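You operate a simulated robot arm through the tools that you are given. There is no shell and no other tool. Be economical: measure what you need, move in short steps, check, and stop when the job is done.

You run a simulated robot arm. Do the job below in one go: nothing can be reset, and whatever is moved stays where it is left.

TASK
Blow the dust off film strip 62 and run it into the sleeve feeder.
Fine: use the bulb on the blower stand; hold the strip by its edges; feeder on for it, off after.

It is judged by the outcome, as a careful person would: the job done as asked, and still so three seconds after it is handed in. It fails if anything else is knocked over, pushed out of place, dropped, spilled or broken.

THE ROBOT
A 6-joint arm with a two-finger parallel gripper, fixed in place. Base frame: the origin is at the foot of the arm, x ahead of it, y to its left, z up. Readings come in mm, rad, newtons and seconds.
With the tool pointing down near the work surface it reaches from about 180 to 840 mm from the base axis. Its first joint turns from -2.897 to 2.897 rad. Payload 3.91 kg.
The TCP is the grasp point between the finger pads, 30 mm short of the fingertips. In the tool frame z runs along the fingers and y along their closing line. The gripper opens to 110 mm. The fingers are 20 mm wide and 10 mm thick; the gripper's body (48 by 112 mm) begins 55 mm behind the TCP.
Orientation is that of the tool frame in the base frame, as a unit quaternion [x, y, z, w]. With the fingers straight down and closing along the base's y, the tool's x points along the base's -x, its y along +y and its z along -z.

THE INTERFACE
- The arm moves only by the tool jog_arm. Its argument "motion" is one flat list of numbers, 7 for each row, row after row: the shift along the base's x, y, z in units of 150 mm (1.0 is 150 mm), then the turn, a rotation vector about the base's x, y, z in units of 45 degrees (1.0 is 45 degrees), then the finger opening in m, from 0 to 0.11. In form: [dx, dy, dz, wx, wy, wz, hand, dx, dy, dz, wx, wy, wz, hand, ...]. A call has 1 to 20 rows; each row is the pose to reach, as a shift and turn from the pose commanded when the call began. A call with a number of a shift or a turn outside -1 to 1 is refused whole. Rows are played at 5 a second. More than 50 mm and 0.15 rad between two rows, or a gripper value outside its range, and nothing of the call is played. Where a pose cannot be reached the arm comes as near as it can. A force on the tool above 90 N (or 10 N above the force at the start of the call, whichever is more), or a blocked arm, ends the call early, and 0.2 s more pass. Each finger travels about 108 mm/s and halts on what it meets, pressing with about 31 N; the grip force reading is that of the motor and also rises with nothing between the fingers. The clock runs only during rows and for 0.2 s after the last one: add rows that repeat a pose to give the fingers time. The reply holds the time, the measured pose of the TCP, the force on the tool along the base axes, the opening and the grip force, in the units named above and with some noise, with the torque about the TCP (base axes, N m) and any sound that the robot's microphone picked up, and new pictures: "pictures" is both (left out), scene, wrist or none.
- Cameras (640 x 400 px; columns grow to the right, rows downward): "scene" is fixed at [397.9, -649.4, 1560.1]; the picture's right is [0.98, 0.20, 0.00], its down [0.11, -0.55, -0.83] and it looks along [-0.16, 0.81, -0.56] (base axes); focal length 326 px, centre (320, 200). "wrist" rides on the gripper at [77, 7, -114] in the tool frame; the picture's right is [-0.09, 1.00, 0.00], its down [-0.80, -0.07, -0.59] and it looks along [-0.59, -0.05, 0.80] (tool axes); focal length 270 px, centre (320, 200). There is no depth. A picture from a camera that has moved, and an enlarged one, comes with that camera's place and axes in the base frame and with its lens.
- move_column(by): slides the trunk up (or, below 0, down) by that many mm; the arm rides with it, the base frame stays. It gives what a move gives, with no picture.
- zoom(camera, box): a new picture of the part [left, top, right, bottom] of that camera's present view, enlarged. The clock stands still meanwhile.
- job_done(): hands the job in; it is judged then, once.

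Work in short steps. Places have to be worked out from the pictures, the camera data and where the tool is seen: move nearer, look again, correct. Check each grasp and each placing, and mend what went wrong. You have 120 turns and 200 pictures in all, those below and enlarged ones among them. Open the gripper and draw the arm clear of the work before you hand the job in, unless the task says otherwise; then end with one line.

The tools are called after "Emit:" by a JSON object that holds its "name" and its "arguments". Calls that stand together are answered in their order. jog_arm: Moves the arm, as the interface text tells. Its arguments: {"type":"object","properties":{"motion":{"type":"array","items":{"type":"number"}},"pictures":{"type":"string","enum":["both","scene","wrist","none"]}},"required":["motion"]} The other tools are called the same way: move_column (by) slides the trunk up or down; zoom (camera, box) takes an enlarged picture of a part of a camera's view; job_done () hands the job in.

At the start:

```text
time_s: 0.0
tool_pos: [66.4, 432.8, 1159.8]
ee_rot: [0.0, 1.0, -0.001, 0.0]
force: [0.3, -0.4, 0.1]
torque: [-0.01, 0.02, 0.01]
opening: 110.2
gripper_force: 0.0
trunk travel left (down, up): [-450.0, 90.0]
```

scene: 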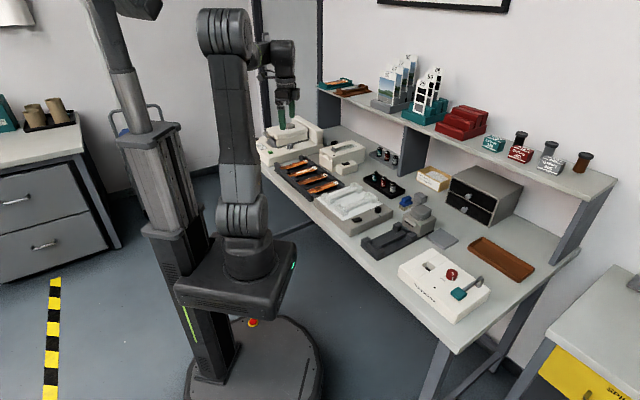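
wrist: 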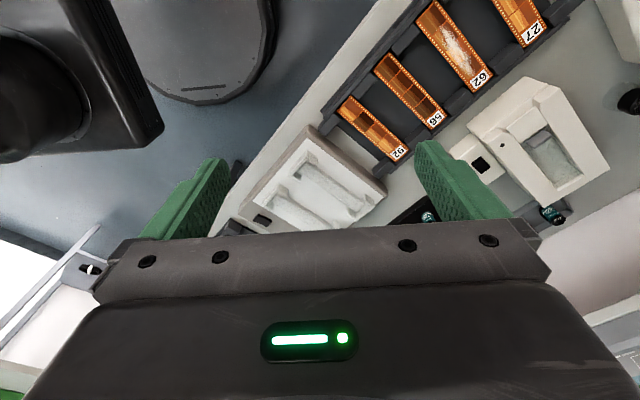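

I see a tray of film strips (62 is dusty), and several devices. I zoom in on the bench to identify the blower stand and the feeder.

Emit:
{"name": "zoom", "arguments": {"camera": "scene", "box": [250, 100, 410, 200]}}

Emit:
{"name": "zoom", "arguments": {"camera": "scene", "box": [340, 160, 560, 330]}}

Emit:
{"name": "zoom", "arguments": {"camera": "wrist", "box": [320, 0, 640, 200]}}

```text
4.00 times, centred on (330, 150) of scene
camera zoom: at [397.9, -649.4, 1560.1], right [0.98, 0.2, 0.0], down [0.11, -0.55, -0.83], along [-0.16, 0.81, -0.56], focal length 1304 px, centre (280, 400)
```

zoom: 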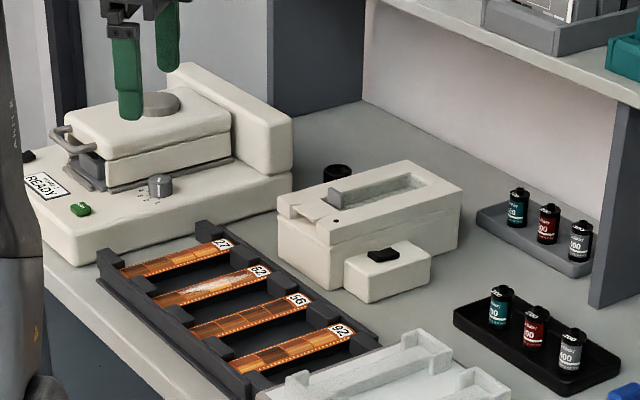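

```text
2.35 times, centred on (450, 245) of scene
camera zoom: at [397.9, -649.4, 1560.1], right [0.98, 0.2, 0.0], down [0.11, -0.55, -0.83], along [-0.16, 0.81, -0.56], focal length 767 px, centre (14, 94)
```

zoom: 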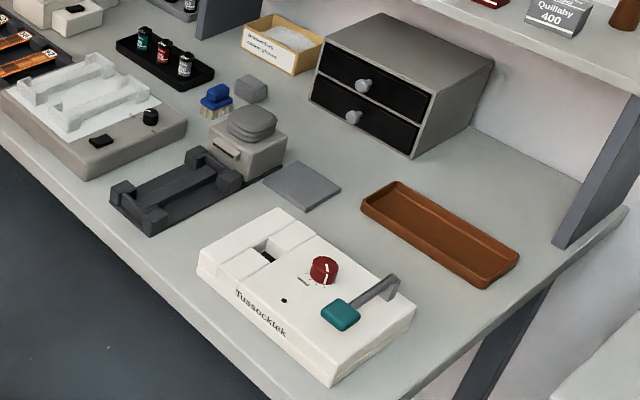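

```text
2.00 times, centred on (480, 100) of wrist
camera zoom: at [-12.2, 439.6, 1274.9], right [0.09, 1.0, 0.0], down [0.8, -0.07, 0.59], along [0.59, -0.05, -0.8], focal length 541 px, centre (0, 400)
```

zoom: 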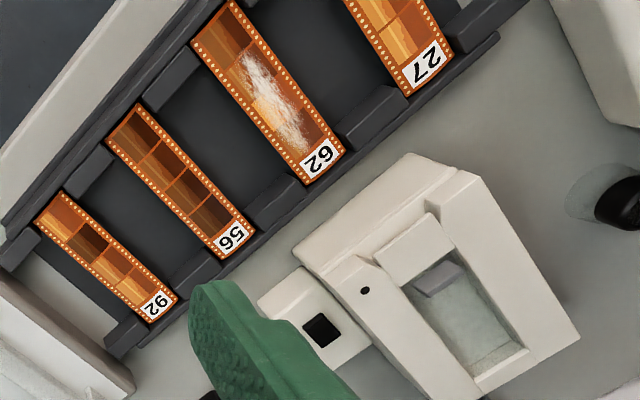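

The wrist must yaw about +45° to align with the bench. I do that and shift slightly, staying high, to look at the tray and the device behind it.

Emit:
{"name": "jog_arm", "arguments": {"motion": [0, 0, 0, 0, 0, 0.167, 0.11, 0, 0.1, 0, 0, 0, 0.333, 0.11, 0, 0.2, 0, 0, 0, 0.5, 0.11, 0, 0.3, 0, 0, 0, 0.667, 0.11, 0, 0.4, 0, 0, 0, 0.833, 0.11, 0, 0.4, 0, 0, 0, 1, 0.11], "pictures": "wrist"}}

```text
time_s: 1.4
tool_pos: [65.4, 493.8, 1159.2]
ee_rot: [-0.385, 0.923, 0.0, 0.0]
force: [0.4, 0.1, 0.3]
torque: [-0.03, 0.01, 0.03]
opening: 109.8
gripper_force: 0.1
trunk travel left (down, up): [-450.0, 90.0]
camera wrist: at [5.8, 443.3, 1275.1], right [-0.65, 0.76, 0.0], down [0.61, 0.52, 0.59], along [0.45, 0.38, -0.8], focal length 270 px, centre (320, 200)
```

wrist: 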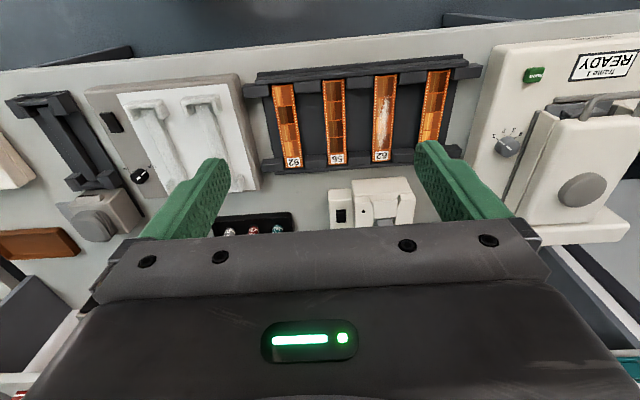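

The view is good: strip tray, a white box with a switch and funnel, the light box and cradle at left. Zooming in on each.

Emit:
{"name": "zoom", "arguments": {"camera": "wrist", "box": [240, 50, 490, 235]}}

Emit:
{"name": "zoom", "arguments": {"camera": "wrist", "box": [0, 70, 250, 255]}}

```text
2.16 times, centred on (365, 142) of wrist
camera zoom: at [5.8, 443.3, 1275.1], right [-0.65, 0.76, 0.0], down [0.61, 0.52, 0.59], along [0.45, 0.38, -0.8], focal length 584 px, centre (223, 324)
```

zoom: 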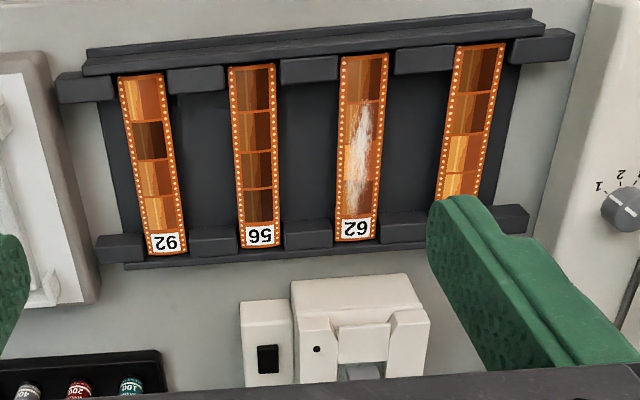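

```text
2.16 times, centred on (125, 162) of wrist
camera zoom: at [5.8, 443.3, 1275.1], right [-0.65, 0.76, 0.0], down [0.61, 0.52, 0.59], along [0.45, 0.38, -0.8], focal length 584 px, centre (742, 281)
```

zoom: 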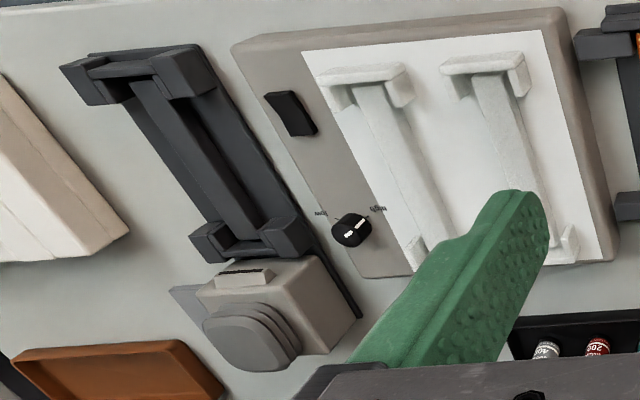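

Feeder candidate is the white box with the mouth facing the tray. I move forward high up to look down into it and check what it is.

Emit:
{"name": "jog_arm", "arguments": {"motion": [0.2, 0.2, 0, 0, 0, 0, 0.11, 0.4, 0.4, 0, 0, 0, 0, 0.11, 0.6, 0.6, 0, 0, 0, 0, 0.11, 0.8, 0.8, 0, 0, 0, 0, 0.11, 0.87, 1.0, 0, 0, 0, 0, 0.11, 0.87, 1.0, 0, 0, 0, 0, 0.11], "pictures": "both"}}

```text
time_s: 2.8
tool_pos: [196.3, 642.8, 1161.3]
ee_rot: [-0.384, 0.923, 0.001, 0.0]
force: [0.7, -0.2, 0.3]
torque: [-0.01, -0.02, -0.01]
opening: 110.3
gripper_force: 0.1
trunk travel left (down, up): [-450.0, 90.0]
camera wrist: at [135.2, 592.1, 1275.3], right [-0.64, 0.77, 0.0], down [0.62, 0.52, 0.59], along [0.45, 0.38, -0.8], focal length 270 px, centre (320, 200)
```

scene: 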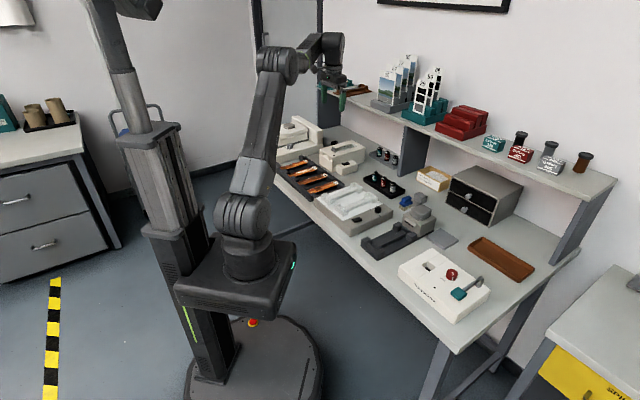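
wrist: 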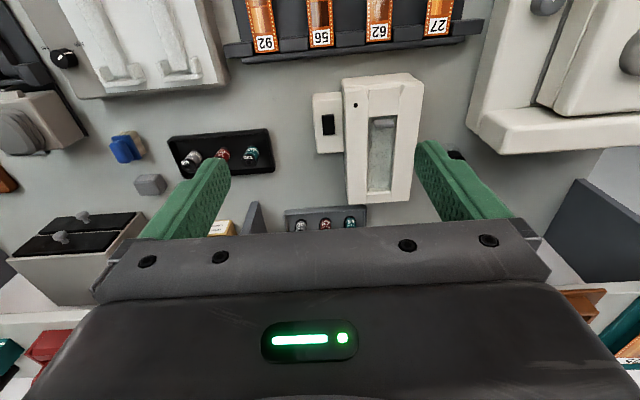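

Zooming in on the feeder top.

Emit:
{"name": "zoom", "arguments": {"camera": "wrist", "box": [300, 60, 440, 215]}}

Emit:
{"name": "zoom", "arguments": {"camera": "wrist", "box": [220, 0, 480, 80]}}

Emit:
{"name": "zoom", "arguments": {"camera": "scene", "box": [310, 125, 380, 180]}}

Emit:
{"name": "zoom", "arguments": {"camera": "scene", "box": [350, 190, 450, 265]}}

```text
2.58 times, centred on (370, 138) of wrist
camera zoom: at [135.2, 592.1, 1275.3], right [-0.64, 0.77, 0.0], down [0.62, 0.52, 0.59], along [0.45, 0.38, -0.8], focal length 698 px, centre (191, 361)
```

zoom: 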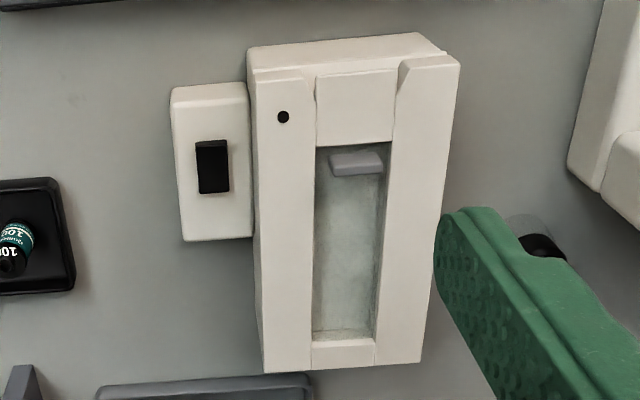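

```text
2.46 times, centred on (350, 40) of wrist
camera zoom: at [135.2, 592.1, 1275.3], right [-0.64, 0.77, 0.0], down [0.62, 0.52, 0.59], along [0.45, 0.38, -0.8], focal length 665 px, centre (246, 594)
```

zoom: 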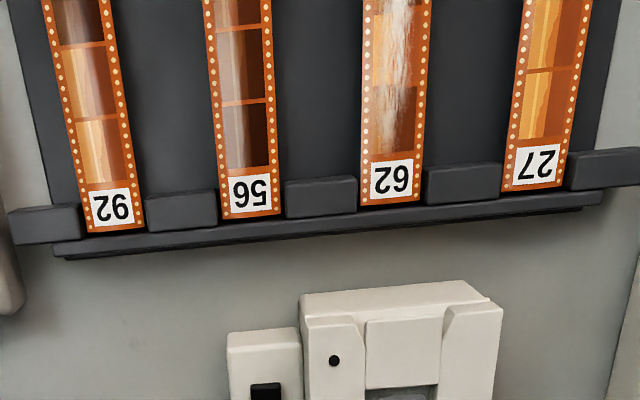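

```text
7.27 times, centred on (345, 152) of scene
camera zoom: at [397.9, -649.4, 1560.1], right [0.98, 0.2, 0.0], down [0.11, -0.55, -0.83], along [-0.16, 0.81, -0.56], focal length 2371 px, centre (138, 546)
```

zoom: 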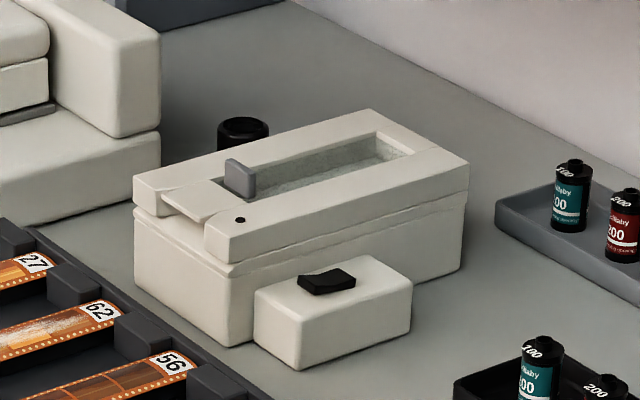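

```text
5.33 times, centred on (400, 228) of scene
camera zoom: at [397.9, -649.4, 1560.1], right [0.98, 0.2, 0.0], down [0.11, -0.55, -0.83], along [-0.16, 0.81, -0.56], focal length 1738 px, centre (-107, 53)
```

zoom: 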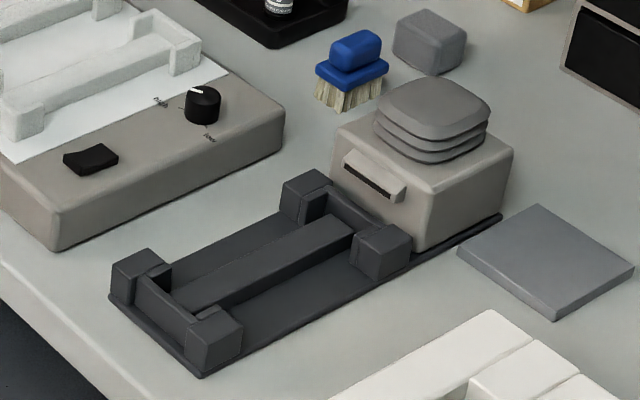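

The strip 62 centre works out near (65, 636, 820), its length along about 45°. I move above it with fingers at 60 mm and look again.

Emit:
{"name": "jog_arm", "arguments": {"motion": [-0.25, 0, 0, 0, 0, 0, 0.06, -0.5, 0, -0.2, 0, 0, 0, 0.06, -0.75, -0.02, -0.45, 0, 0, 0, 0.06, -0.875, -0.045, -0.7, 0, 0, 0, 0.06, -0.875, -0.045, -1, 0, 0, 0, 0.06, -0.875, -0.045, -1, 0, 0, 0, 0.06], "pictures": "wrist"}}

```text
refused: row 3 steps farther than a row can; nothing moved
```

Resending with smaller steps.

Emit:
{"name": "jog_arm", "arguments": {"motion": [-0.25, 0, 0, 0, 0, 0, 0.06, -0.5, 0, -0.15, 0, 0, 0, 0.06, -0.7, -0.02, -0.4, 0, 0, 0, 0.06, -0.875, -0.045, -0.6, 0, 0, 0, 0.06, -0.875, -0.045, -0.85, 0, 0, 0, 0.06, -0.875, -0.045, -1, 0, 0, 0, 0.06, -0.875, -0.045, -1, 0, 0, 0, 0.06], "pictures": "wrist"}}

```text
time_s: 4.4
tool_pos: [65.4, 635.4, 1012.8]
ee_rot: [-0.383, 0.924, 0.0, 0.0]
force: [-0.3, 0.4, 0.0]
torque: [-0.02, 0.0, -0.03]
opening: 60.0
gripper_force: 0.0
trunk travel left (down, up): [-450.0, 90.0]
camera wrist: at [4.9, 586.4, 1126.9], right [-0.64, 0.77, 0.0], down [0.62, 0.52, 0.59], along [0.45, 0.38, -0.8], focal length 270 px, centre (320, 200)
```

wrist: 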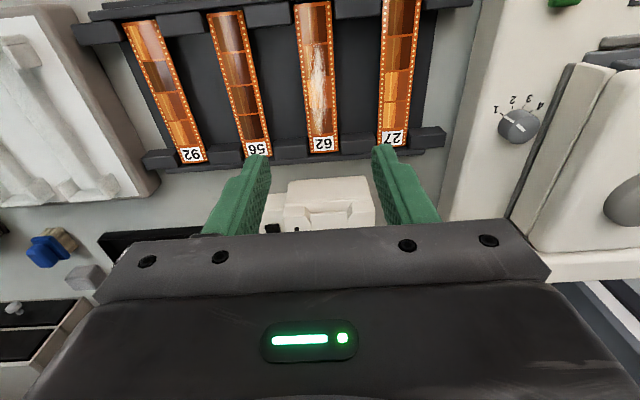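

Alignment is nearly perfect (centre and yaw within ~1 mm/0.3°). Descend to 900 and remeasure height.

Emit:
{"name": "jog_arm", "arguments": {"motion": [0, 0, -0.25, 0, 0, 0, 0.06, 0, 0, -0.5, 0, 0, 0, 0.06, 0, 0, -0.75, 0, 0, 0, 0.06, 0, 0, -0.75, 0, 0, 0, 0.06], "pictures": "wrist"}}

```text
time_s: 5.4
tool_pos: [65.8, 632.5, 898.1]
ee_rot: [-0.383, 0.924, 0.0, 0.0]
force: [0.3, 0.3, -0.3]
torque: [0.02, 0.0, 0.0]
opening: 60.0
gripper_force: 0.1
trunk travel left (down, up): [-450.0, 90.0]
camera wrist: at [4.9, 584.9, 1012.3], right [-0.64, 0.77, 0.0], down [0.62, 0.52, 0.59], along [0.45, 0.38, -0.8], focal length 270 px, centre (320, 200)
```

wrist: 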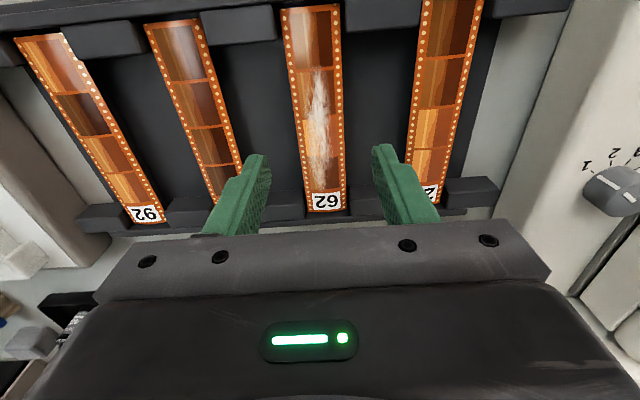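

Strip height triangulates to about 828. I descend to TCP 856 (tips at 826) and look.

Emit:
{"name": "jog_arm", "arguments": {"motion": [0, 0, -0.15, 0, 0, 0, 0.06, 0, 0, -0.28, 0, 0, 0, 0.06, 0, 0, -0.28, 0, 0, 0, 0.06], "pictures": "wrist"}}

Emit:
{"name": "zoom", "arguments": {"camera": "wrist", "box": [200, 80, 440, 240]}}

Emit:
{"name": "zoom", "arguments": {"camera": "scene", "box": [260, 130, 360, 210]}}

```text
time_s: 6.2
tool_pos: [65.1, 636.7, 856.8]
ee_rot: [-0.383, 0.924, 0.0, 0.0]
force: [0.1, 0.3, 0.0]
torque: [0.0, 0.0, -0.03]
opening: 59.9
gripper_force: 0.1
trunk travel left (down, up): [-450.0, 90.0]
camera wrist: at [5.7, 586.6, 970.9], right [-0.64, 0.77, 0.0], down [0.62, 0.52, 0.59], along [0.45, 0.38, -0.8], focal length 270 px, centre (320, 200)
```

wrist: 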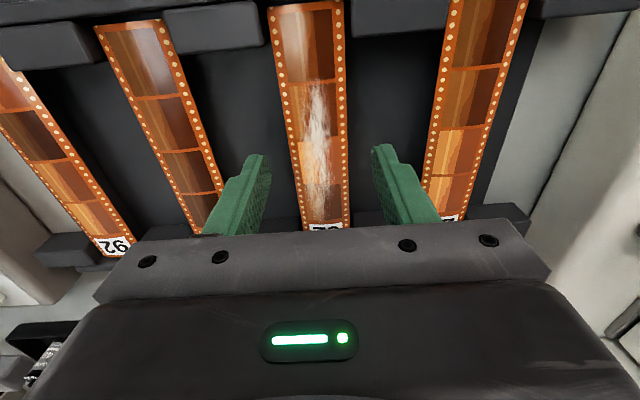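

```text
2.50 times, centred on (320, 160) of wrist
camera zoom: at [5.7, 586.6, 970.9], right [-0.64, 0.77, 0.0], down [0.62, 0.52, 0.59], along [0.45, 0.38, -0.8], focal length 676 px, centre (320, 300)
```

zoom: 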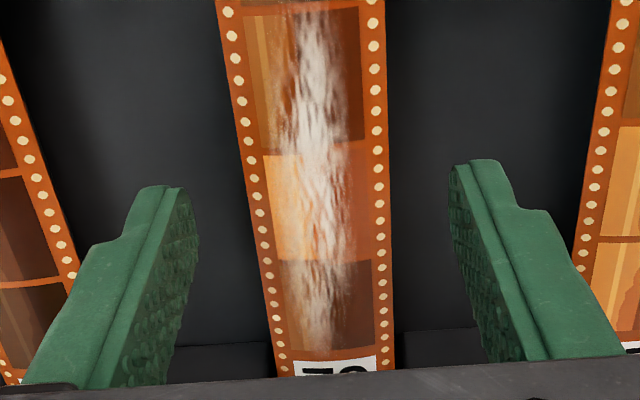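

```text
5.00 times, centred on (310, 170) of scene
camera zoom: at [397.9, -649.4, 1560.1], right [0.98, 0.2, 0.0], down [0.11, -0.55, -0.83], along [-0.16, 0.81, -0.56], focal length 1630 px, centre (370, 350)
```

zoom: 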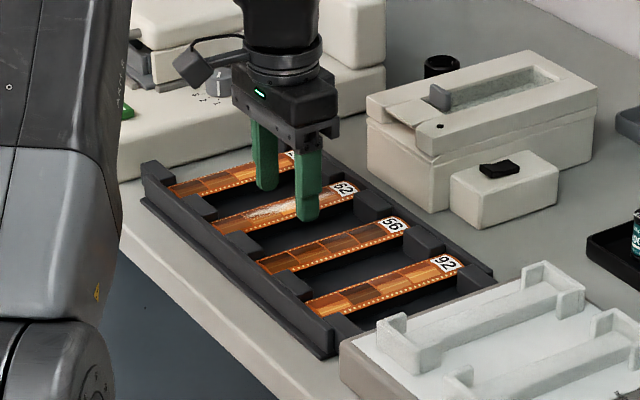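

Fingertips still appear above the strip. Descend 12 mm more and look closely.

Emit:
{"name": "jog_arm", "arguments": {"motion": [0, 0, -0.08, 0, 0, 0, 0.06, 0, 0, -0.08, 0, 0, 0, 0.06], "pictures": "none"}}

Emit:
{"name": "zoom", "arguments": {"camera": "wrist", "box": [200, 80, 440, 240]}}

Emit:
{"name": "zoom", "arguments": {"camera": "scene", "box": [290, 145, 350, 185]}}

```text
time_s: 6.8
tool_pos: [66.0, 635.4, 844.4]
ee_rot: [-0.384, 0.924, 0.0, 0.0]
force: [0.4, 0.5, -0.5]
torque: [0.0, 0.02, -0.02]
opening: 59.8
gripper_force: 0.0
trunk travel left (down, up): [-450.0, 90.0]
```

```text
2.50 times, centred on (320, 160) of wrist
camera zoom: at [5.3, 586.6, 958.9], right [-0.64, 0.77, 0.0], down [0.62, 0.52, 0.59], along [0.45, 0.38, -0.8], focal length 676 px, centre (320, 300)
```

zoom: 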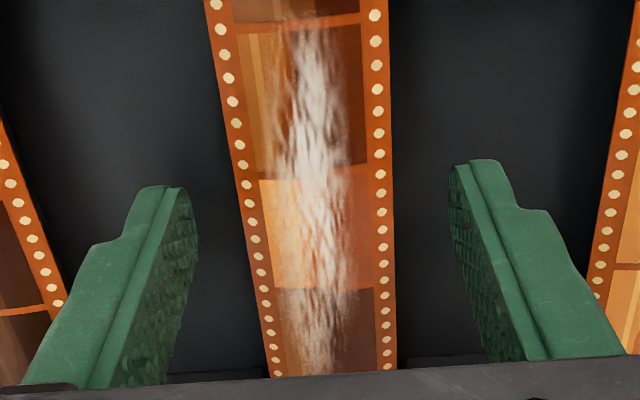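

```text
10.00 times, centred on (320, 165) of scene
camera zoom: at [397.9, -649.4, 1560.1], right [0.98, 0.2, 0.0], down [0.11, -0.55, -0.83], along [-0.16, 0.81, -0.56], focal length 3260 px, centre (320, 550)
```

zoom: 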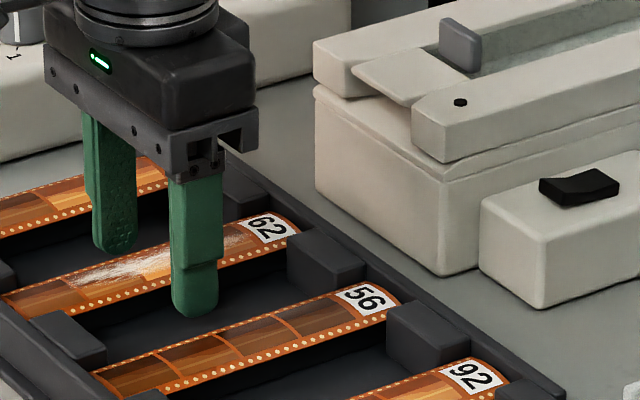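

Strip edges are around z 812. Step down another 10 mm in small steps, watching force.

Emit:
{"name": "jog_arm", "arguments": {"motion": [0, 0, -0.025, 0, 0, 0, 0.06, 0, 0, -0.05, 0, 0, 0, 0.06, 0, 0, -0.067, 0, 0, 0, 0.06, 0, 0, -0.067, 0, 0, 0, 0.06], "pictures": "none"}}

Emit:
{"name": "zoom", "arguments": {"camera": "wrist", "box": [200, 80, 440, 240]}}

Emit:
{"name": "zoom", "arguments": {"camera": "scene", "box": [290, 145, 350, 185]}}

```text
time_s: 7.8
tool_pos: [64.4, 637.5, 836.2]
ee_rot: [-0.383, 0.924, 0.001, 0.001]
force: [-0.1, -0.4, 16.7]
torque: [-0.48, -0.28, -0.04]
opening: 59.9
gripper_force: 0.1
trunk travel left (down, up): [-450.0, 90.0]
```

```text
2.50 times, centred on (320, 160) of wrist
camera zoom: at [4.5, 586.0, 950.1], right [-0.64, 0.77, 0.0], down [0.62, 0.52, 0.6], along [0.45, 0.39, -0.8], focal length 676 px, centre (320, 300)
```

zoom: 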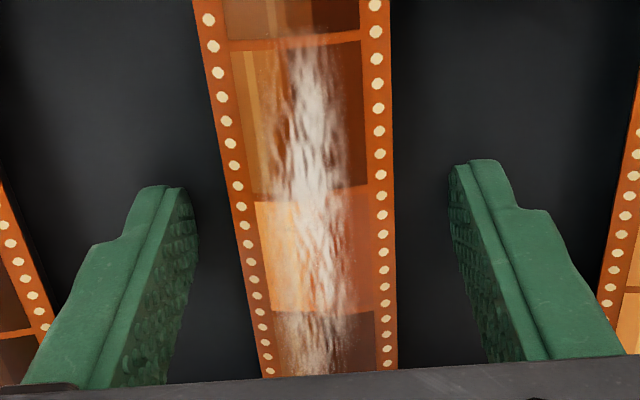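

```text
10.00 times, centred on (320, 165) of scene
camera zoom: at [397.9, -649.4, 1560.1], right [0.98, 0.2, 0.0], down [0.11, -0.55, -0.83], along [-0.16, 0.81, -0.56], focal length 3260 px, centre (320, 550)
```

zoom: 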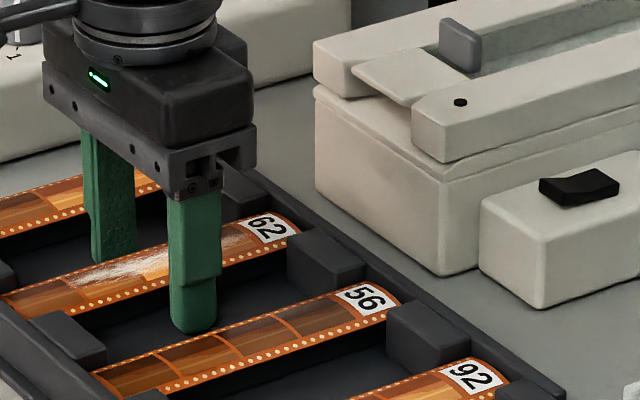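

The tips touched the tray floor (tip z≈806), strip is about 824 and 35 mm wide. Raise 6 mm, then close gently on the edges.

Emit:
{"name": "jog_arm", "arguments": {"motion": [0, 0, 0.04, 0, 0, 0, 0.06, 0, 0, 0.04, 0, 0, 0, 0.05, 0, 0, 0.04, 0, 0, 0, 0.04, 0, 0, 0.04, 0, 0, 0, 0.036, 0, 0, 0.04, 0, 0, 0, 0.033, 0, 0, 0.04, 0, 0, 0, 0.033], "pictures": "none"}}

Emit:
{"name": "zoom", "arguments": {"camera": "wrist", "box": [200, 80, 440, 240]}}

Emit:
{"name": "zoom", "arguments": {"camera": "scene", "box": [290, 145, 350, 185]}}

```text
time_s: 9.2
tool_pos: [64.3, 636.2, 839.2]
ee_rot: [-0.383, 0.924, 0.0, 0.0]
force: [0.4, -0.3, -0.2]
torque: [-0.01, -0.01, -0.01]
opening: 34.0
gripper_force: 9.7
trunk travel left (down, up): [-450.0, 90.0]
```

```text
2.50 times, centred on (320, 160) of wrist
camera zoom: at [5.0, 586.3, 954.3], right [-0.64, 0.77, 0.0], down [0.62, 0.52, 0.59], along [0.45, 0.38, -0.8], focal length 676 px, centre (320, 300)
```

zoom: 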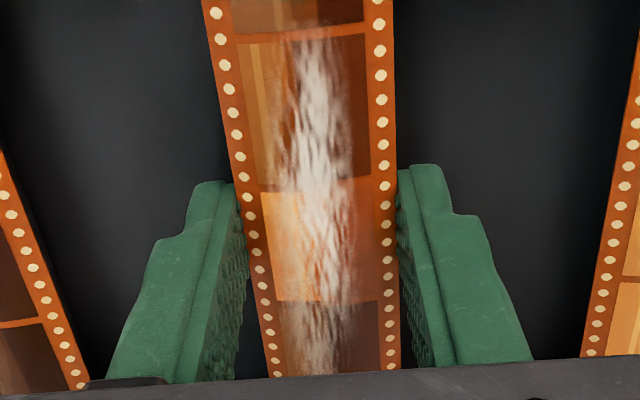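

```text
10.00 times, centred on (320, 165) of scene
camera zoom: at [397.9, -649.4, 1560.1], right [0.98, 0.2, 0.0], down [0.11, -0.55, -0.83], along [-0.16, 0.81, -0.56], focal length 3260 px, centre (320, 550)
```

zoom: 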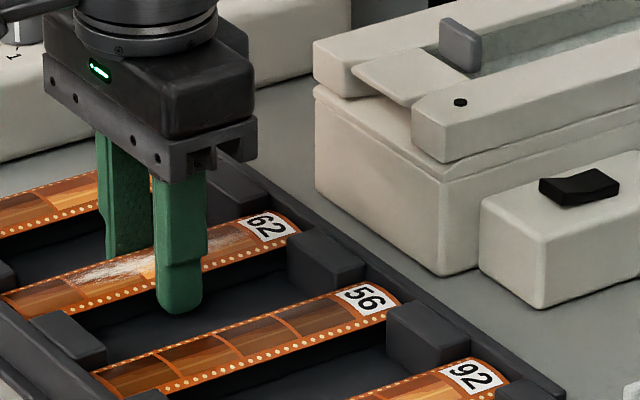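

Contact at 34 mm with ~10 N. Lift 25 mm slowly and check that it comes along.

Emit:
{"name": "jog_arm", "arguments": {"motion": [0, 0, 0, 0, 0, 0, 0.032, 0, 0, 0.05, 0, 0, 0, 0.032, 0, 0, 0.1, 0, 0, 0, 0.032, 0, 0, 0.17, 0, 0, 0, 0.032, 0, 0, 0.17, 0, 0, 0, 0.032], "pictures": "wrist"}}

Emit:
{"name": "zoom", "arguments": {"camera": "scene", "box": [275, 135, 355, 190]}}

```text
time_s: 10.4
tool_pos: [64.8, 636.3, 865.7]
ee_rot: [-0.383, 0.924, -0.001, 0.0]
force: [-0.3, 0.0, 1.4]
torque: [-0.01, 0.01, 0.0]
opening: 33.0
gripper_force: 31.5
trunk travel left (down, up): [-450.0, 90.0]
camera wrist: at [5.3, 586.9, 980.3], right [-0.64, 0.77, 0.0], down [0.62, 0.52, 0.59], along [0.45, 0.38, -0.8], focal length 270 px, centre (320, 200)
```

wrist: 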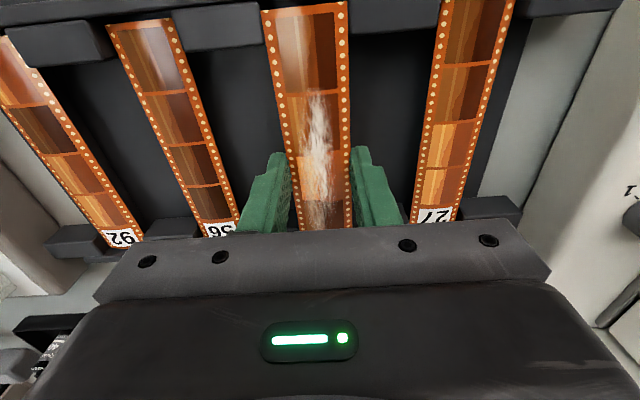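

```text
7.27 times, centred on (315, 162) of scene
camera zoom: at [397.9, -649.4, 1560.1], right [0.98, 0.2, 0.0], down [0.11, -0.55, -0.83], along [-0.16, 0.81, -0.56], focal length 2371 px, centre (356, 473)
```

zoom: 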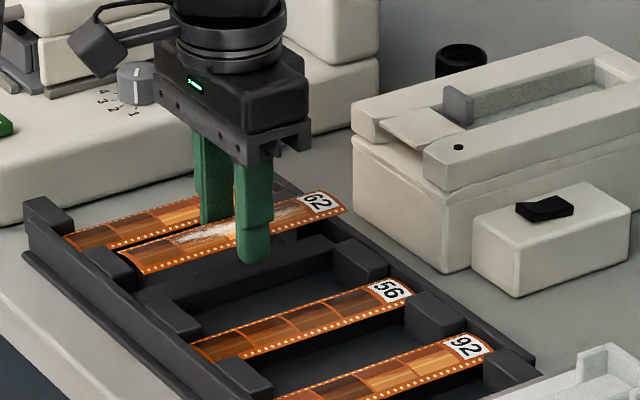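

Strip 62 is held level. Lift to ~960 and travel parallel to the bench toward the blower cradle at about (469, 232).

Emit:
{"name": "jog_arm", "arguments": {"motion": [0, 0, 0.3, 0, 0, 0, 0.032, 0, 0, 0.63, 0, 0, 0, 0.032, 0.2, -0.2, 0.63, 0, 0, 0, 0.032, 0.4, -0.4, 0.63, 0, 0, 0, 0.032, 0.6, -0.6, 0.63, 0, 0, 0, 0.032, 0.8, -0.8, 0.63, 0, 0, 0, 0.032, 1, -1, 0.63, 0, 0, 0, 0.032], "pictures": "none"}}

Emit:
{"name": "jog_arm", "arguments": {"motion": [0.2, -0.2, 0, 0, 0, 0, 0.032, 0.4, -0.4, 0, 0, 0, 0, 0.032, 0.6, -0.6, 0, 0, 0, 0, 0.032, 0.8, -0.8, 0, 0, 0, 0, 0.032, 1, -1, 0, 0, 0, 0, 0.032], "pictures": "none"}}

Emit:
{"name": "jog_arm", "arguments": {"motion": [0.2, -0.2, 0, 0, 0, 0, 0.032, 0.4, -0.4, 0, 0, 0, 0, 0.032, 0.6, -0.6, 0, 0, 0, 0, 0.032, 0.69, -0.69, 0, 0, 0, 0, 0.032, 0.69, -0.69, 0, 0, 0, 0, 0.032], "pictures": "both"}}

```text
time_s: 12.0
tool_pos: [214.8, 485.8, 960.6]
ee_rot: [-0.383, 0.924, 0.001, 0.0]
force: [-0.3, 0.8, -0.5]
torque: [0.02, -0.01, -0.01]
opening: 33.4
gripper_force: 1.6
trunk travel left (down, up): [-450.0, 90.0]
```

```text
time_s: 13.2
tool_pos: [363.3, 337.2, 957.7]
ee_rot: [-0.384, 0.923, 0.001, 0.0]
force: [0.9, -0.9, 0.4]
torque: [-0.01, 0.0, -0.01]
opening: 33.3
gripper_force: 1.4
trunk travel left (down, up): [-450.0, 90.0]
```

```text
time_s: 14.4
tool_pos: [467.5, 233.2, 957.8]
ee_rot: [-0.384, 0.924, -0.001, 0.0]
force: [-0.3, 0.3, 0.9]
torque: [0.01, -0.04, 0.0]
opening: 33.1
gripper_force: 2.0
trunk travel left (down, up): [-450.0, 90.0]
camera wrist: at [407.6, 183.6, 1072.9], right [-0.64, 0.77, 0.0], down [0.62, 0.52, 0.59], along [0.45, 0.38, -0.8], focal length 270 px, centre (320, 200)
```

scene: 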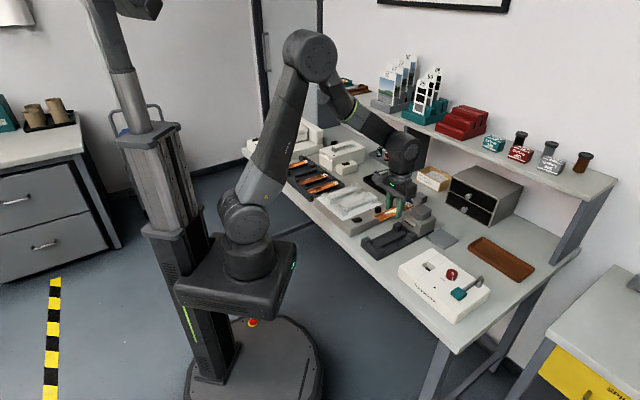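
wrist: 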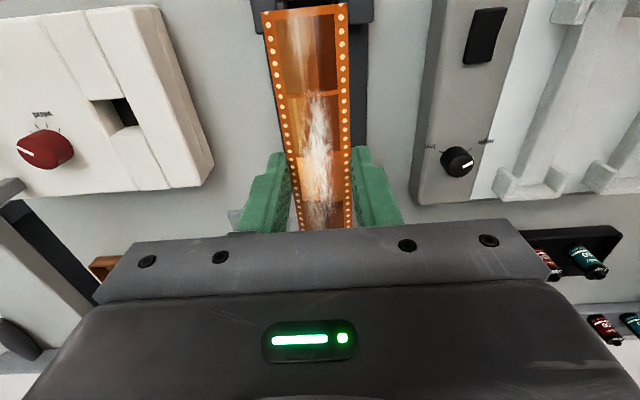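

Strip is above the cradle. Zoom to determine the offset between the strip and the cradle.

Emit:
{"name": "zoom", "arguments": {"camera": "wrist", "box": [200, 0, 440, 150]}}

Emit:
{"name": "zoom", "arguments": {"camera": "scene", "box": [350, 185, 450, 265]}}

```text
2.67 times, centred on (320, 75) of wrist
camera zoom: at [407.6, 183.6, 1072.9], right [-0.64, 0.77, 0.0], down [0.62, 0.52, 0.59], along [0.45, 0.38, -0.8], focal length 721 px, centre (320, 533)
```

zoom: 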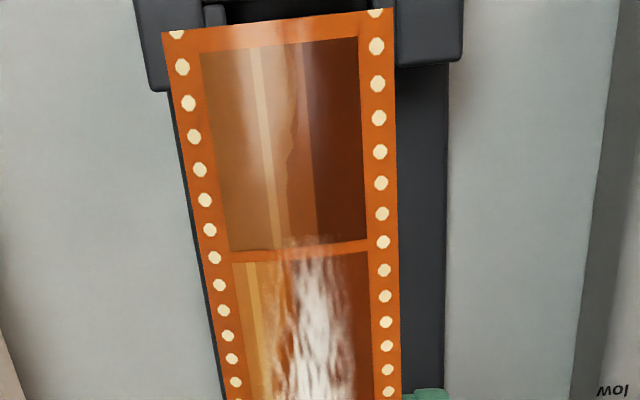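

```text
5.00 times, centred on (400, 225) of scene
camera zoom: at [397.9, -649.4, 1560.1], right [0.98, 0.2, 0.0], down [0.11, -0.55, -0.83], along [-0.16, 0.81, -0.56], focal length 1630 px, centre (-80, 75)
```

zoom: 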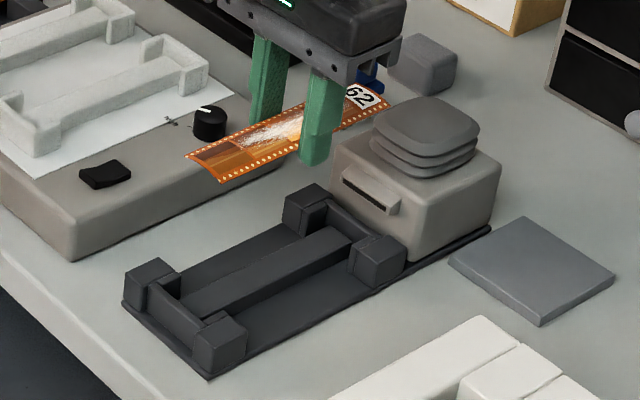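

To see the cradle unobstructed I shift 100 mm sideways at height and measure it.

Emit:
{"name": "jog_arm", "arguments": {"motion": [-0.2, 0.2, 0, 0, 0, 0, 0.03, -0.4, 0.4, 0, 0, 0, 0, 0.03, -0.467, 0.467, 0, 0, 0, 0, 0.03, -0.467, 0.467, 0, 0, 0, 0, 0.03], "pictures": "none"}}

Emit:
{"name": "zoom", "arguments": {"camera": "wrist", "box": [80, 0, 400, 200]}}

```text
time_s: 15.4
tool_pos: [398.0, 301.9, 958.6]
ee_rot: [-0.383, 0.924, 0.0, 0.0]
force: [-0.3, 0.3, 0.1]
torque: [0.01, 0.02, 0.0]
opening: 32.0
gripper_force: 31.4
trunk travel left (down, up): [-450.0, 90.0]
```

```text
2.00 times, centred on (240, 100) of wrist
camera zoom: at [337.8, 252.4, 1073.1], right [-0.64, 0.77, 0.0], down [0.62, 0.52, 0.59], along [0.45, 0.38, -0.8], focal length 541 px, centre (480, 400)
```

zoom: 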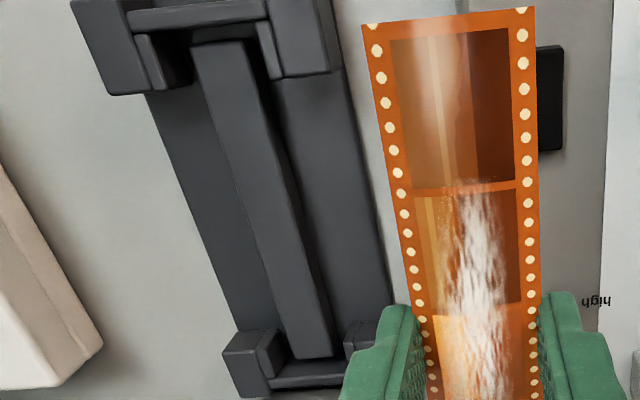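

Zooming in on both cradle ends for detail.

Emit:
{"name": "zoom", "arguments": {"camera": "wrist", "box": [100, 0, 260, 60]}}

Emit:
{"name": "zoom", "arguments": {"camera": "wrist", "box": [170, 140, 290, 220]}}

Emit:
{"name": "zoom", "arguments": {"camera": "scene", "box": [360, 205, 440, 260]}}

```text
4.00 times, centred on (180, 30) of wrist
camera zoom: at [337.8, 252.4, 1073.1], right [-0.64, 0.77, 0.0], down [0.62, 0.52, 0.59], along [0.45, 0.38, -0.8], focal length 1081 px, centre (880, 880)
```

zoom: 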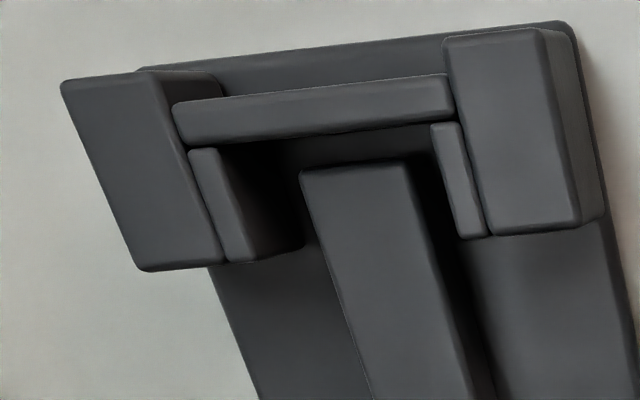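

```text
5.00 times, centred on (230, 180) of wrist
camera zoom: at [337.8, 252.4, 1073.1], right [-0.64, 0.77, 0.0], down [0.62, 0.52, 0.59], along [0.45, 0.38, -0.8], focal length 1351 px, centre (770, 300)
```

zoom: 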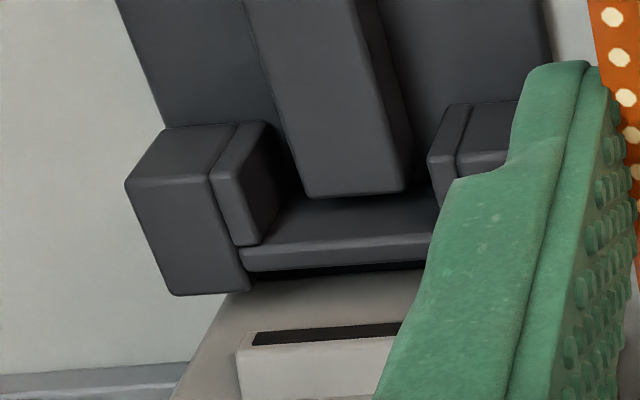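

```text
7.27 times, centred on (400, 232) of scene
camera zoom: at [397.9, -649.4, 1560.1], right [0.98, 0.2, 0.0], down [0.11, -0.55, -0.83], along [-0.16, 0.81, -0.56], focal length 2371 px, centre (-262, -36)
```

zoom: 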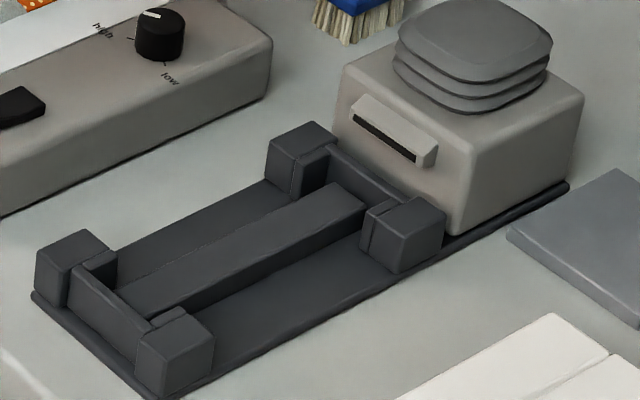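

The cradle bay measures about 40 × 157 mm with a centre pedestal, centred 98 mm sideways and ~3 mm ahead of the strip. Move there, descend to 885, and check.

Emit:
{"name": "jog_arm", "arguments": {"motion": [0.2, -0.2, 0, 0, 0, 0, 0.03, 0.4, -0.4, 0, 0, 0, 0, 0.03, 0.477, -0.447, 0, 0, 0, 0, 0.03, 0.477, -0.447, -0.25, 0, 0, 0, 0.03, 0.477, -0.447, -0.49, 0, 0, 0, 0.03, 0.477, -0.447, -0.49, 0, 0, 0, 0.03], "pictures": "wrist"}}

Emit:
{"name": "zoom", "arguments": {"camera": "scene", "box": [350, 185, 450, 265]}}

```text
time_s: 16.8
tool_pos: [471.2, 232.5, 884.3]
ee_rot: [-0.384, 0.923, 0.0, 0.0]
force: [0.0, 1.3, 0.0]
torque: [-0.02, -0.02, -0.01]
opening: 32.1
gripper_force: 30.8
trunk travel left (down, up): [-450.0, 90.0]
camera wrist: at [410.3, 183.4, 999.1], right [-0.64, 0.77, 0.0], down [0.62, 0.52, 0.59], along [0.45, 0.38, -0.8], focal length 270 px, centre (320, 200)
```

wrist: 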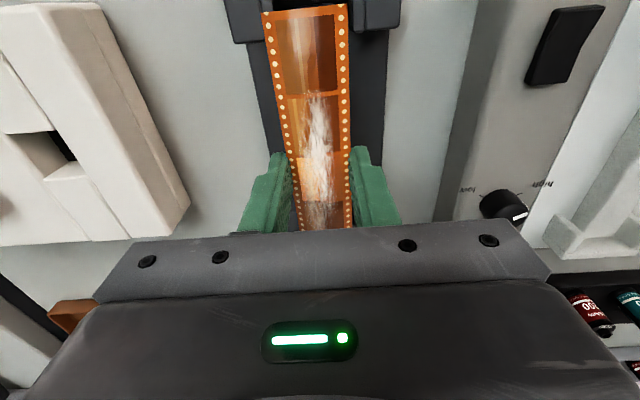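

```text
5.00 times, centred on (400, 225) of scene
camera zoom: at [397.9, -649.4, 1560.1], right [0.98, 0.2, 0.0], down [0.11, -0.55, -0.83], along [-0.16, 0.81, -0.56], focal length 1630 px, centre (-80, 75)
```

zoom: 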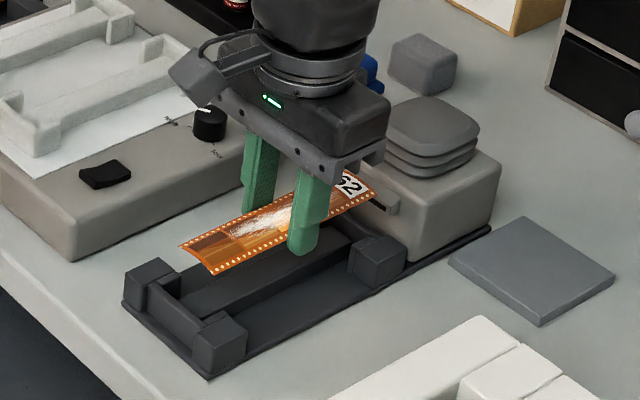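

Zoom in on the near end to check centring against the posts.

Emit:
{"name": "zoom", "arguments": {"camera": "wrist", "box": [210, 0, 420, 90]}}

```text
3.05 times, centred on (315, 45) of wrist
camera zoom: at [410.3, 183.4, 999.1], right [-0.64, 0.77, 0.0], down [0.62, 0.52, 0.59], along [0.45, 0.38, -0.8], focal length 824 px, centre (335, 672)
```

zoom: 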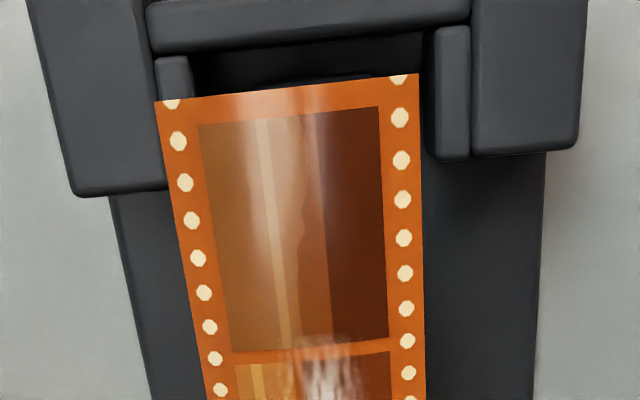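

The strip is ~3.4 mm off sideways and ~3.5 mm too far forward. Correct by dx −4.9 mm and descend to 862, then recheck.

Emit:
{"name": "jog_arm", "arguments": {"motion": [-0.033, -0.001, 0, 0, 0, 0, 0.03, -0.033, -0.001, -0.15, 0, 0, 0, 0.03, -0.033, -0.001, -0.15, 0, 0, 0, 0.03], "pictures": "none"}}

Emit:
{"name": "zoom", "arguments": {"camera": "wrist", "box": [210, 0, 420, 90]}}

Emit:
{"name": "zoom", "arguments": {"camera": "scene", "box": [370, 205, 440, 255]}}

```text
time_s: 17.6
tool_pos: [464.6, 234.2, 861.7]
ee_rot: [-0.384, 0.923, 0.0, 0.0]
force: [0.2, 0.7, -0.1]
torque: [0.04, 0.02, -0.01]
opening: 31.9
gripper_force: 31.2
trunk travel left (down, up): [-450.0, 90.0]
```

```text
3.05 times, centred on (315, 45) of wrist
camera zoom: at [405.2, 184.6, 976.6], right [-0.64, 0.77, 0.0], down [0.62, 0.52, 0.59], along [0.45, 0.38, -0.8], focal length 824 px, centre (335, 672)
```

zoom: 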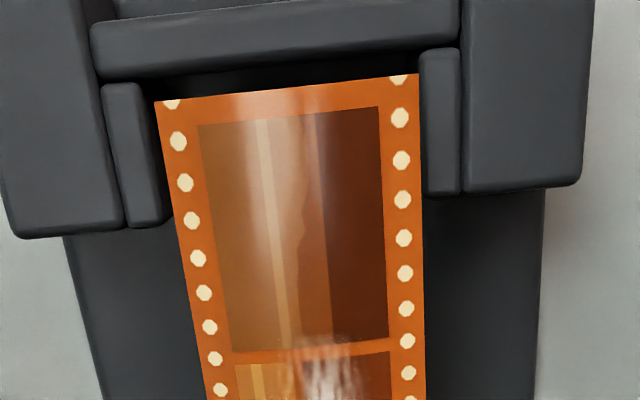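

```text
8.00 times, centred on (405, 230) of scene
camera zoom: at [397.9, -649.4, 1560.1], right [0.98, 0.2, 0.0], down [0.11, -0.55, -0.83], along [-0.16, 0.81, -0.56], focal length 2608 px, centre (-360, -40)
```

zoom: 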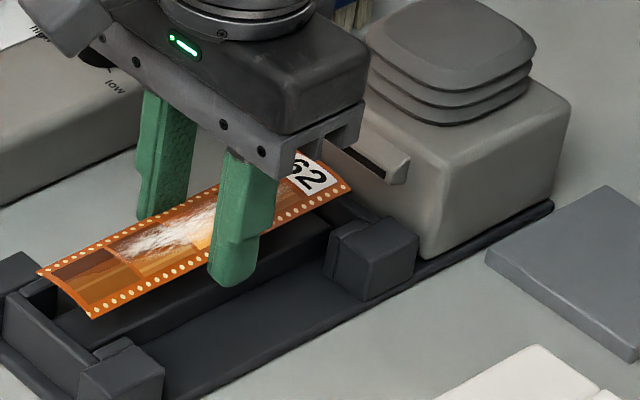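

Nearly centred: shift 1.2 mm sideways and descend to 846.

Emit:
{"name": "jog_arm", "arguments": {"motion": [0.006, -0.006, 0, 0, 0, 0, 0.03, 0.006, -0.006, -0.06, 0, 0, 0, 0.03, 0.006, -0.006, -0.107, 0, 0, 0, 0.03, 0.006, -0.006, -0.107, 0, 0, 0, 0.03], "pictures": "none"}}

Emit:
{"name": "zoom", "arguments": {"camera": "wrist", "box": [210, 0, 420, 90]}}

Emit:
{"name": "zoom", "arguments": {"camera": "scene", "box": [370, 205, 440, 255]}}

```text
time_s: 18.6
tool_pos: [466.6, 235.3, 847.3]
ee_rot: [-0.383, 0.924, 0.0, 0.0]
force: [0.5, 0.3, 0.5]
torque: [0.01, -0.01, -0.01]
opening: 31.9
gripper_force: 31.1
trunk travel left (down, up): [-450.0, 90.0]
```

```text
3.05 times, centred on (315, 45) of wrist
camera zoom: at [406.3, 184.8, 961.9], right [-0.64, 0.77, 0.0], down [0.62, 0.52, 0.59], along [0.45, 0.38, -0.8], focal length 824 px, centre (335, 672)
```

zoom: 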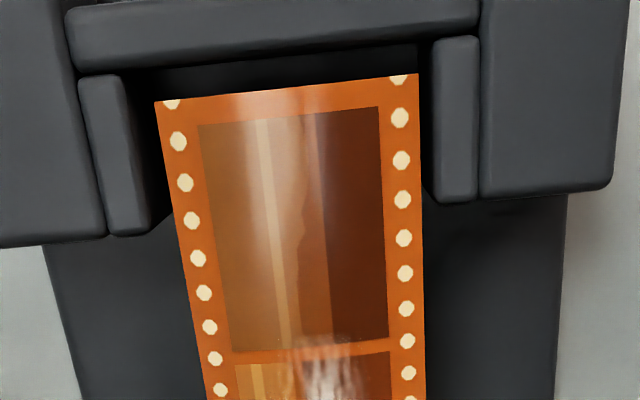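

```text
8.00 times, centred on (405, 230) of scene
camera zoom: at [397.9, -649.4, 1560.1], right [0.98, 0.2, 0.0], down [0.11, -0.55, -0.83], along [-0.16, 0.81, -0.56], focal length 2608 px, centre (-360, -40)
```

zoom: 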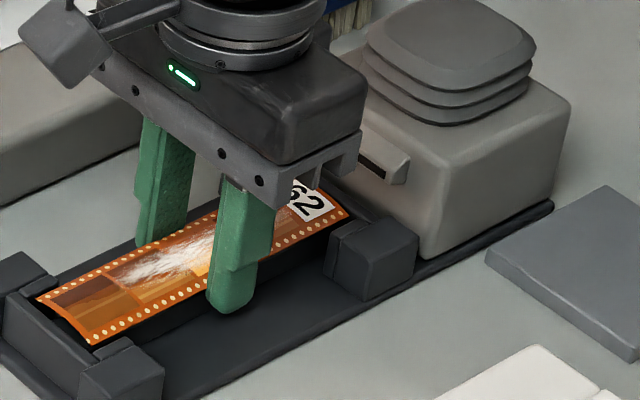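

Alignment is good to ~1 mm. Small nudge back and lower to ~838, watching the force.

Emit:
{"name": "jog_arm", "arguments": {"motion": [-0.001, -0.008, 0, 0, 0, 0, 0.03, -0.001, -0.008, -0.025, 0, 0, 0, 0.03, -0.001, -0.008, -0.05, 0, 0, 0, 0.03, -0.001, -0.008, -0.05, 0, 0, 0, 0.03], "pictures": "none"}}

Emit:
{"name": "zoom", "arguments": {"camera": "wrist", "box": [210, 0, 420, 90]}}

Emit:
{"name": "zoom", "arguments": {"camera": "scene", "box": [370, 205, 440, 255]}}

```text
time_s: 19.6
tool_pos: [465.5, 233.6, 840.5]
ee_rot: [-0.383, 0.924, 0.001, 0.0]
force: [0.0, -1.4, 2.5]
torque: [-0.07, 0.08, -0.01]
opening: 31.9
gripper_force: 31.2
trunk travel left (down, up): [-450.0, 90.0]
```

```text
3.05 times, centred on (315, 45) of wrist
camera zoom: at [405.7, 183.9, 955.2], right [-0.64, 0.77, 0.0], down [0.62, 0.52, 0.59], along [0.45, 0.38, -0.8], focal length 824 px, centre (335, 672)
```

zoom: 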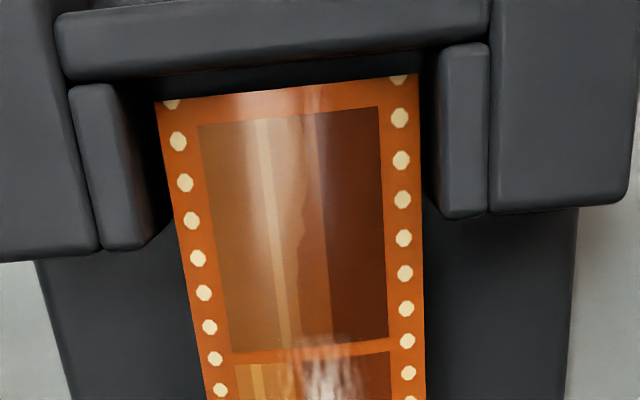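

```text
8.00 times, centred on (405, 230) of scene
camera zoom: at [397.9, -649.4, 1560.1], right [0.98, 0.2, 0.0], down [0.11, -0.55, -0.83], along [-0.16, 0.81, -0.56], focal length 2608 px, centre (-360, -40)
```

zoom: 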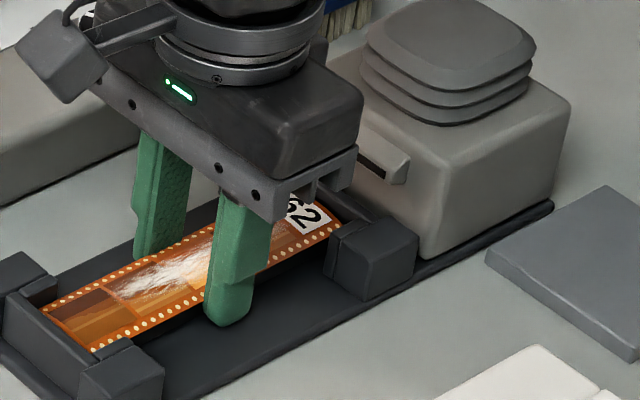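

Force is at 2.5 N: probably just resting. Lower 3 mm more to see.

Emit:
{"name": "jog_arm", "arguments": {"motion": [0, 0, -0.01, 0, 0, 0, 0.03, 0, 0, -0.02, 0, 0, 0, 0.03], "pictures": "none"}}

```text
time_s: 20.2
tool_pos: [465.5, 233.6, 838.2]
ee_rot: [-0.383, 0.924, 0.0, 0.001]
force: [0.5, 0.5, 15.1]
torque: [0.03, 0.0, 0.01]
opening: 32.1
gripper_force: 30.8
trunk travel left (down, up): [-450.0, 90.0]
```

Contact at 15 N. Back off 2 mm and open to 48 mm, then look.

Emit:
{"name": "jog_arm", "arguments": {"motion": [0, 0, 0.014, 0, 0, 0, 0.03, 0, 0, 0.014, 0, 0, 0, 0.036, 0, 0, 0.014, 0, 0, 0, 0.048, 0, 0, 0.014, 0, 0, 0, 0.048], "pictures": "none"}}

Emit:
{"name": "zoom", "arguments": {"camera": "wrist", "box": [200, 0, 440, 240]}}

Emit:
{"name": "zoom", "arguments": {"camera": "scene", "box": [370, 205, 440, 255]}}

```text
time_s: 21.2
tool_pos: [465.8, 232.9, 838.3]
ee_rot: [-0.383, 0.924, 0.001, 0.0]
force: [-0.8, 0.3, 0.4]
torque: [-0.02, -0.01, 0.0]
opening: 47.8
gripper_force: 0.0
trunk travel left (down, up): [-450.0, 90.0]
```

```text
1.67 times, centred on (320, 120) of wrist
camera zoom: at [405.7, 183.9, 953.6], right [-0.64, 0.77, 0.0], down [0.62, 0.52, 0.59], along [0.45, 0.38, -0.8], focal length 450 px, centre (320, 333)
```

zoom: 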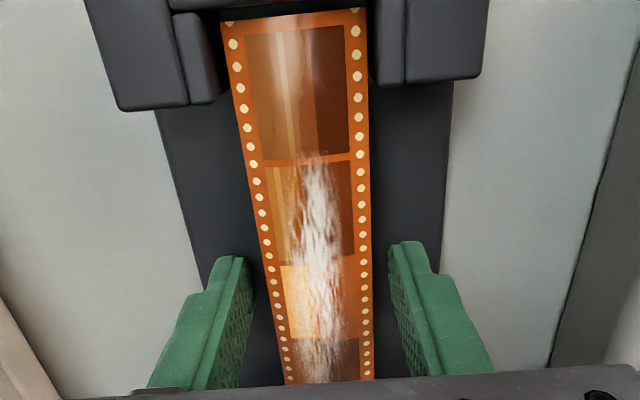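

```text
8.00 times, centred on (405, 230) of scene
camera zoom: at [397.9, -649.4, 1560.1], right [0.98, 0.2, 0.0], down [0.11, -0.55, -0.83], along [-0.16, 0.81, -0.56], focal length 2608 px, centre (-360, -40)
```

zoom: 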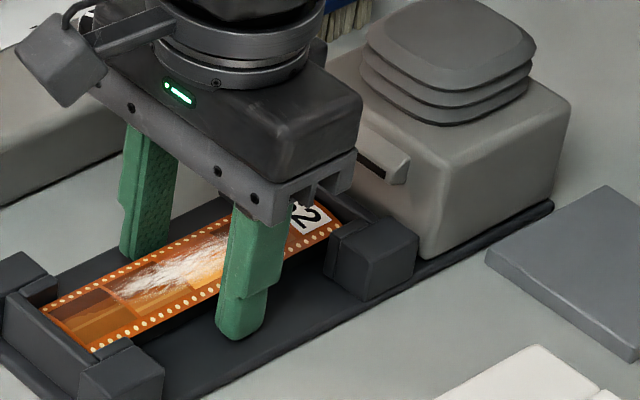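

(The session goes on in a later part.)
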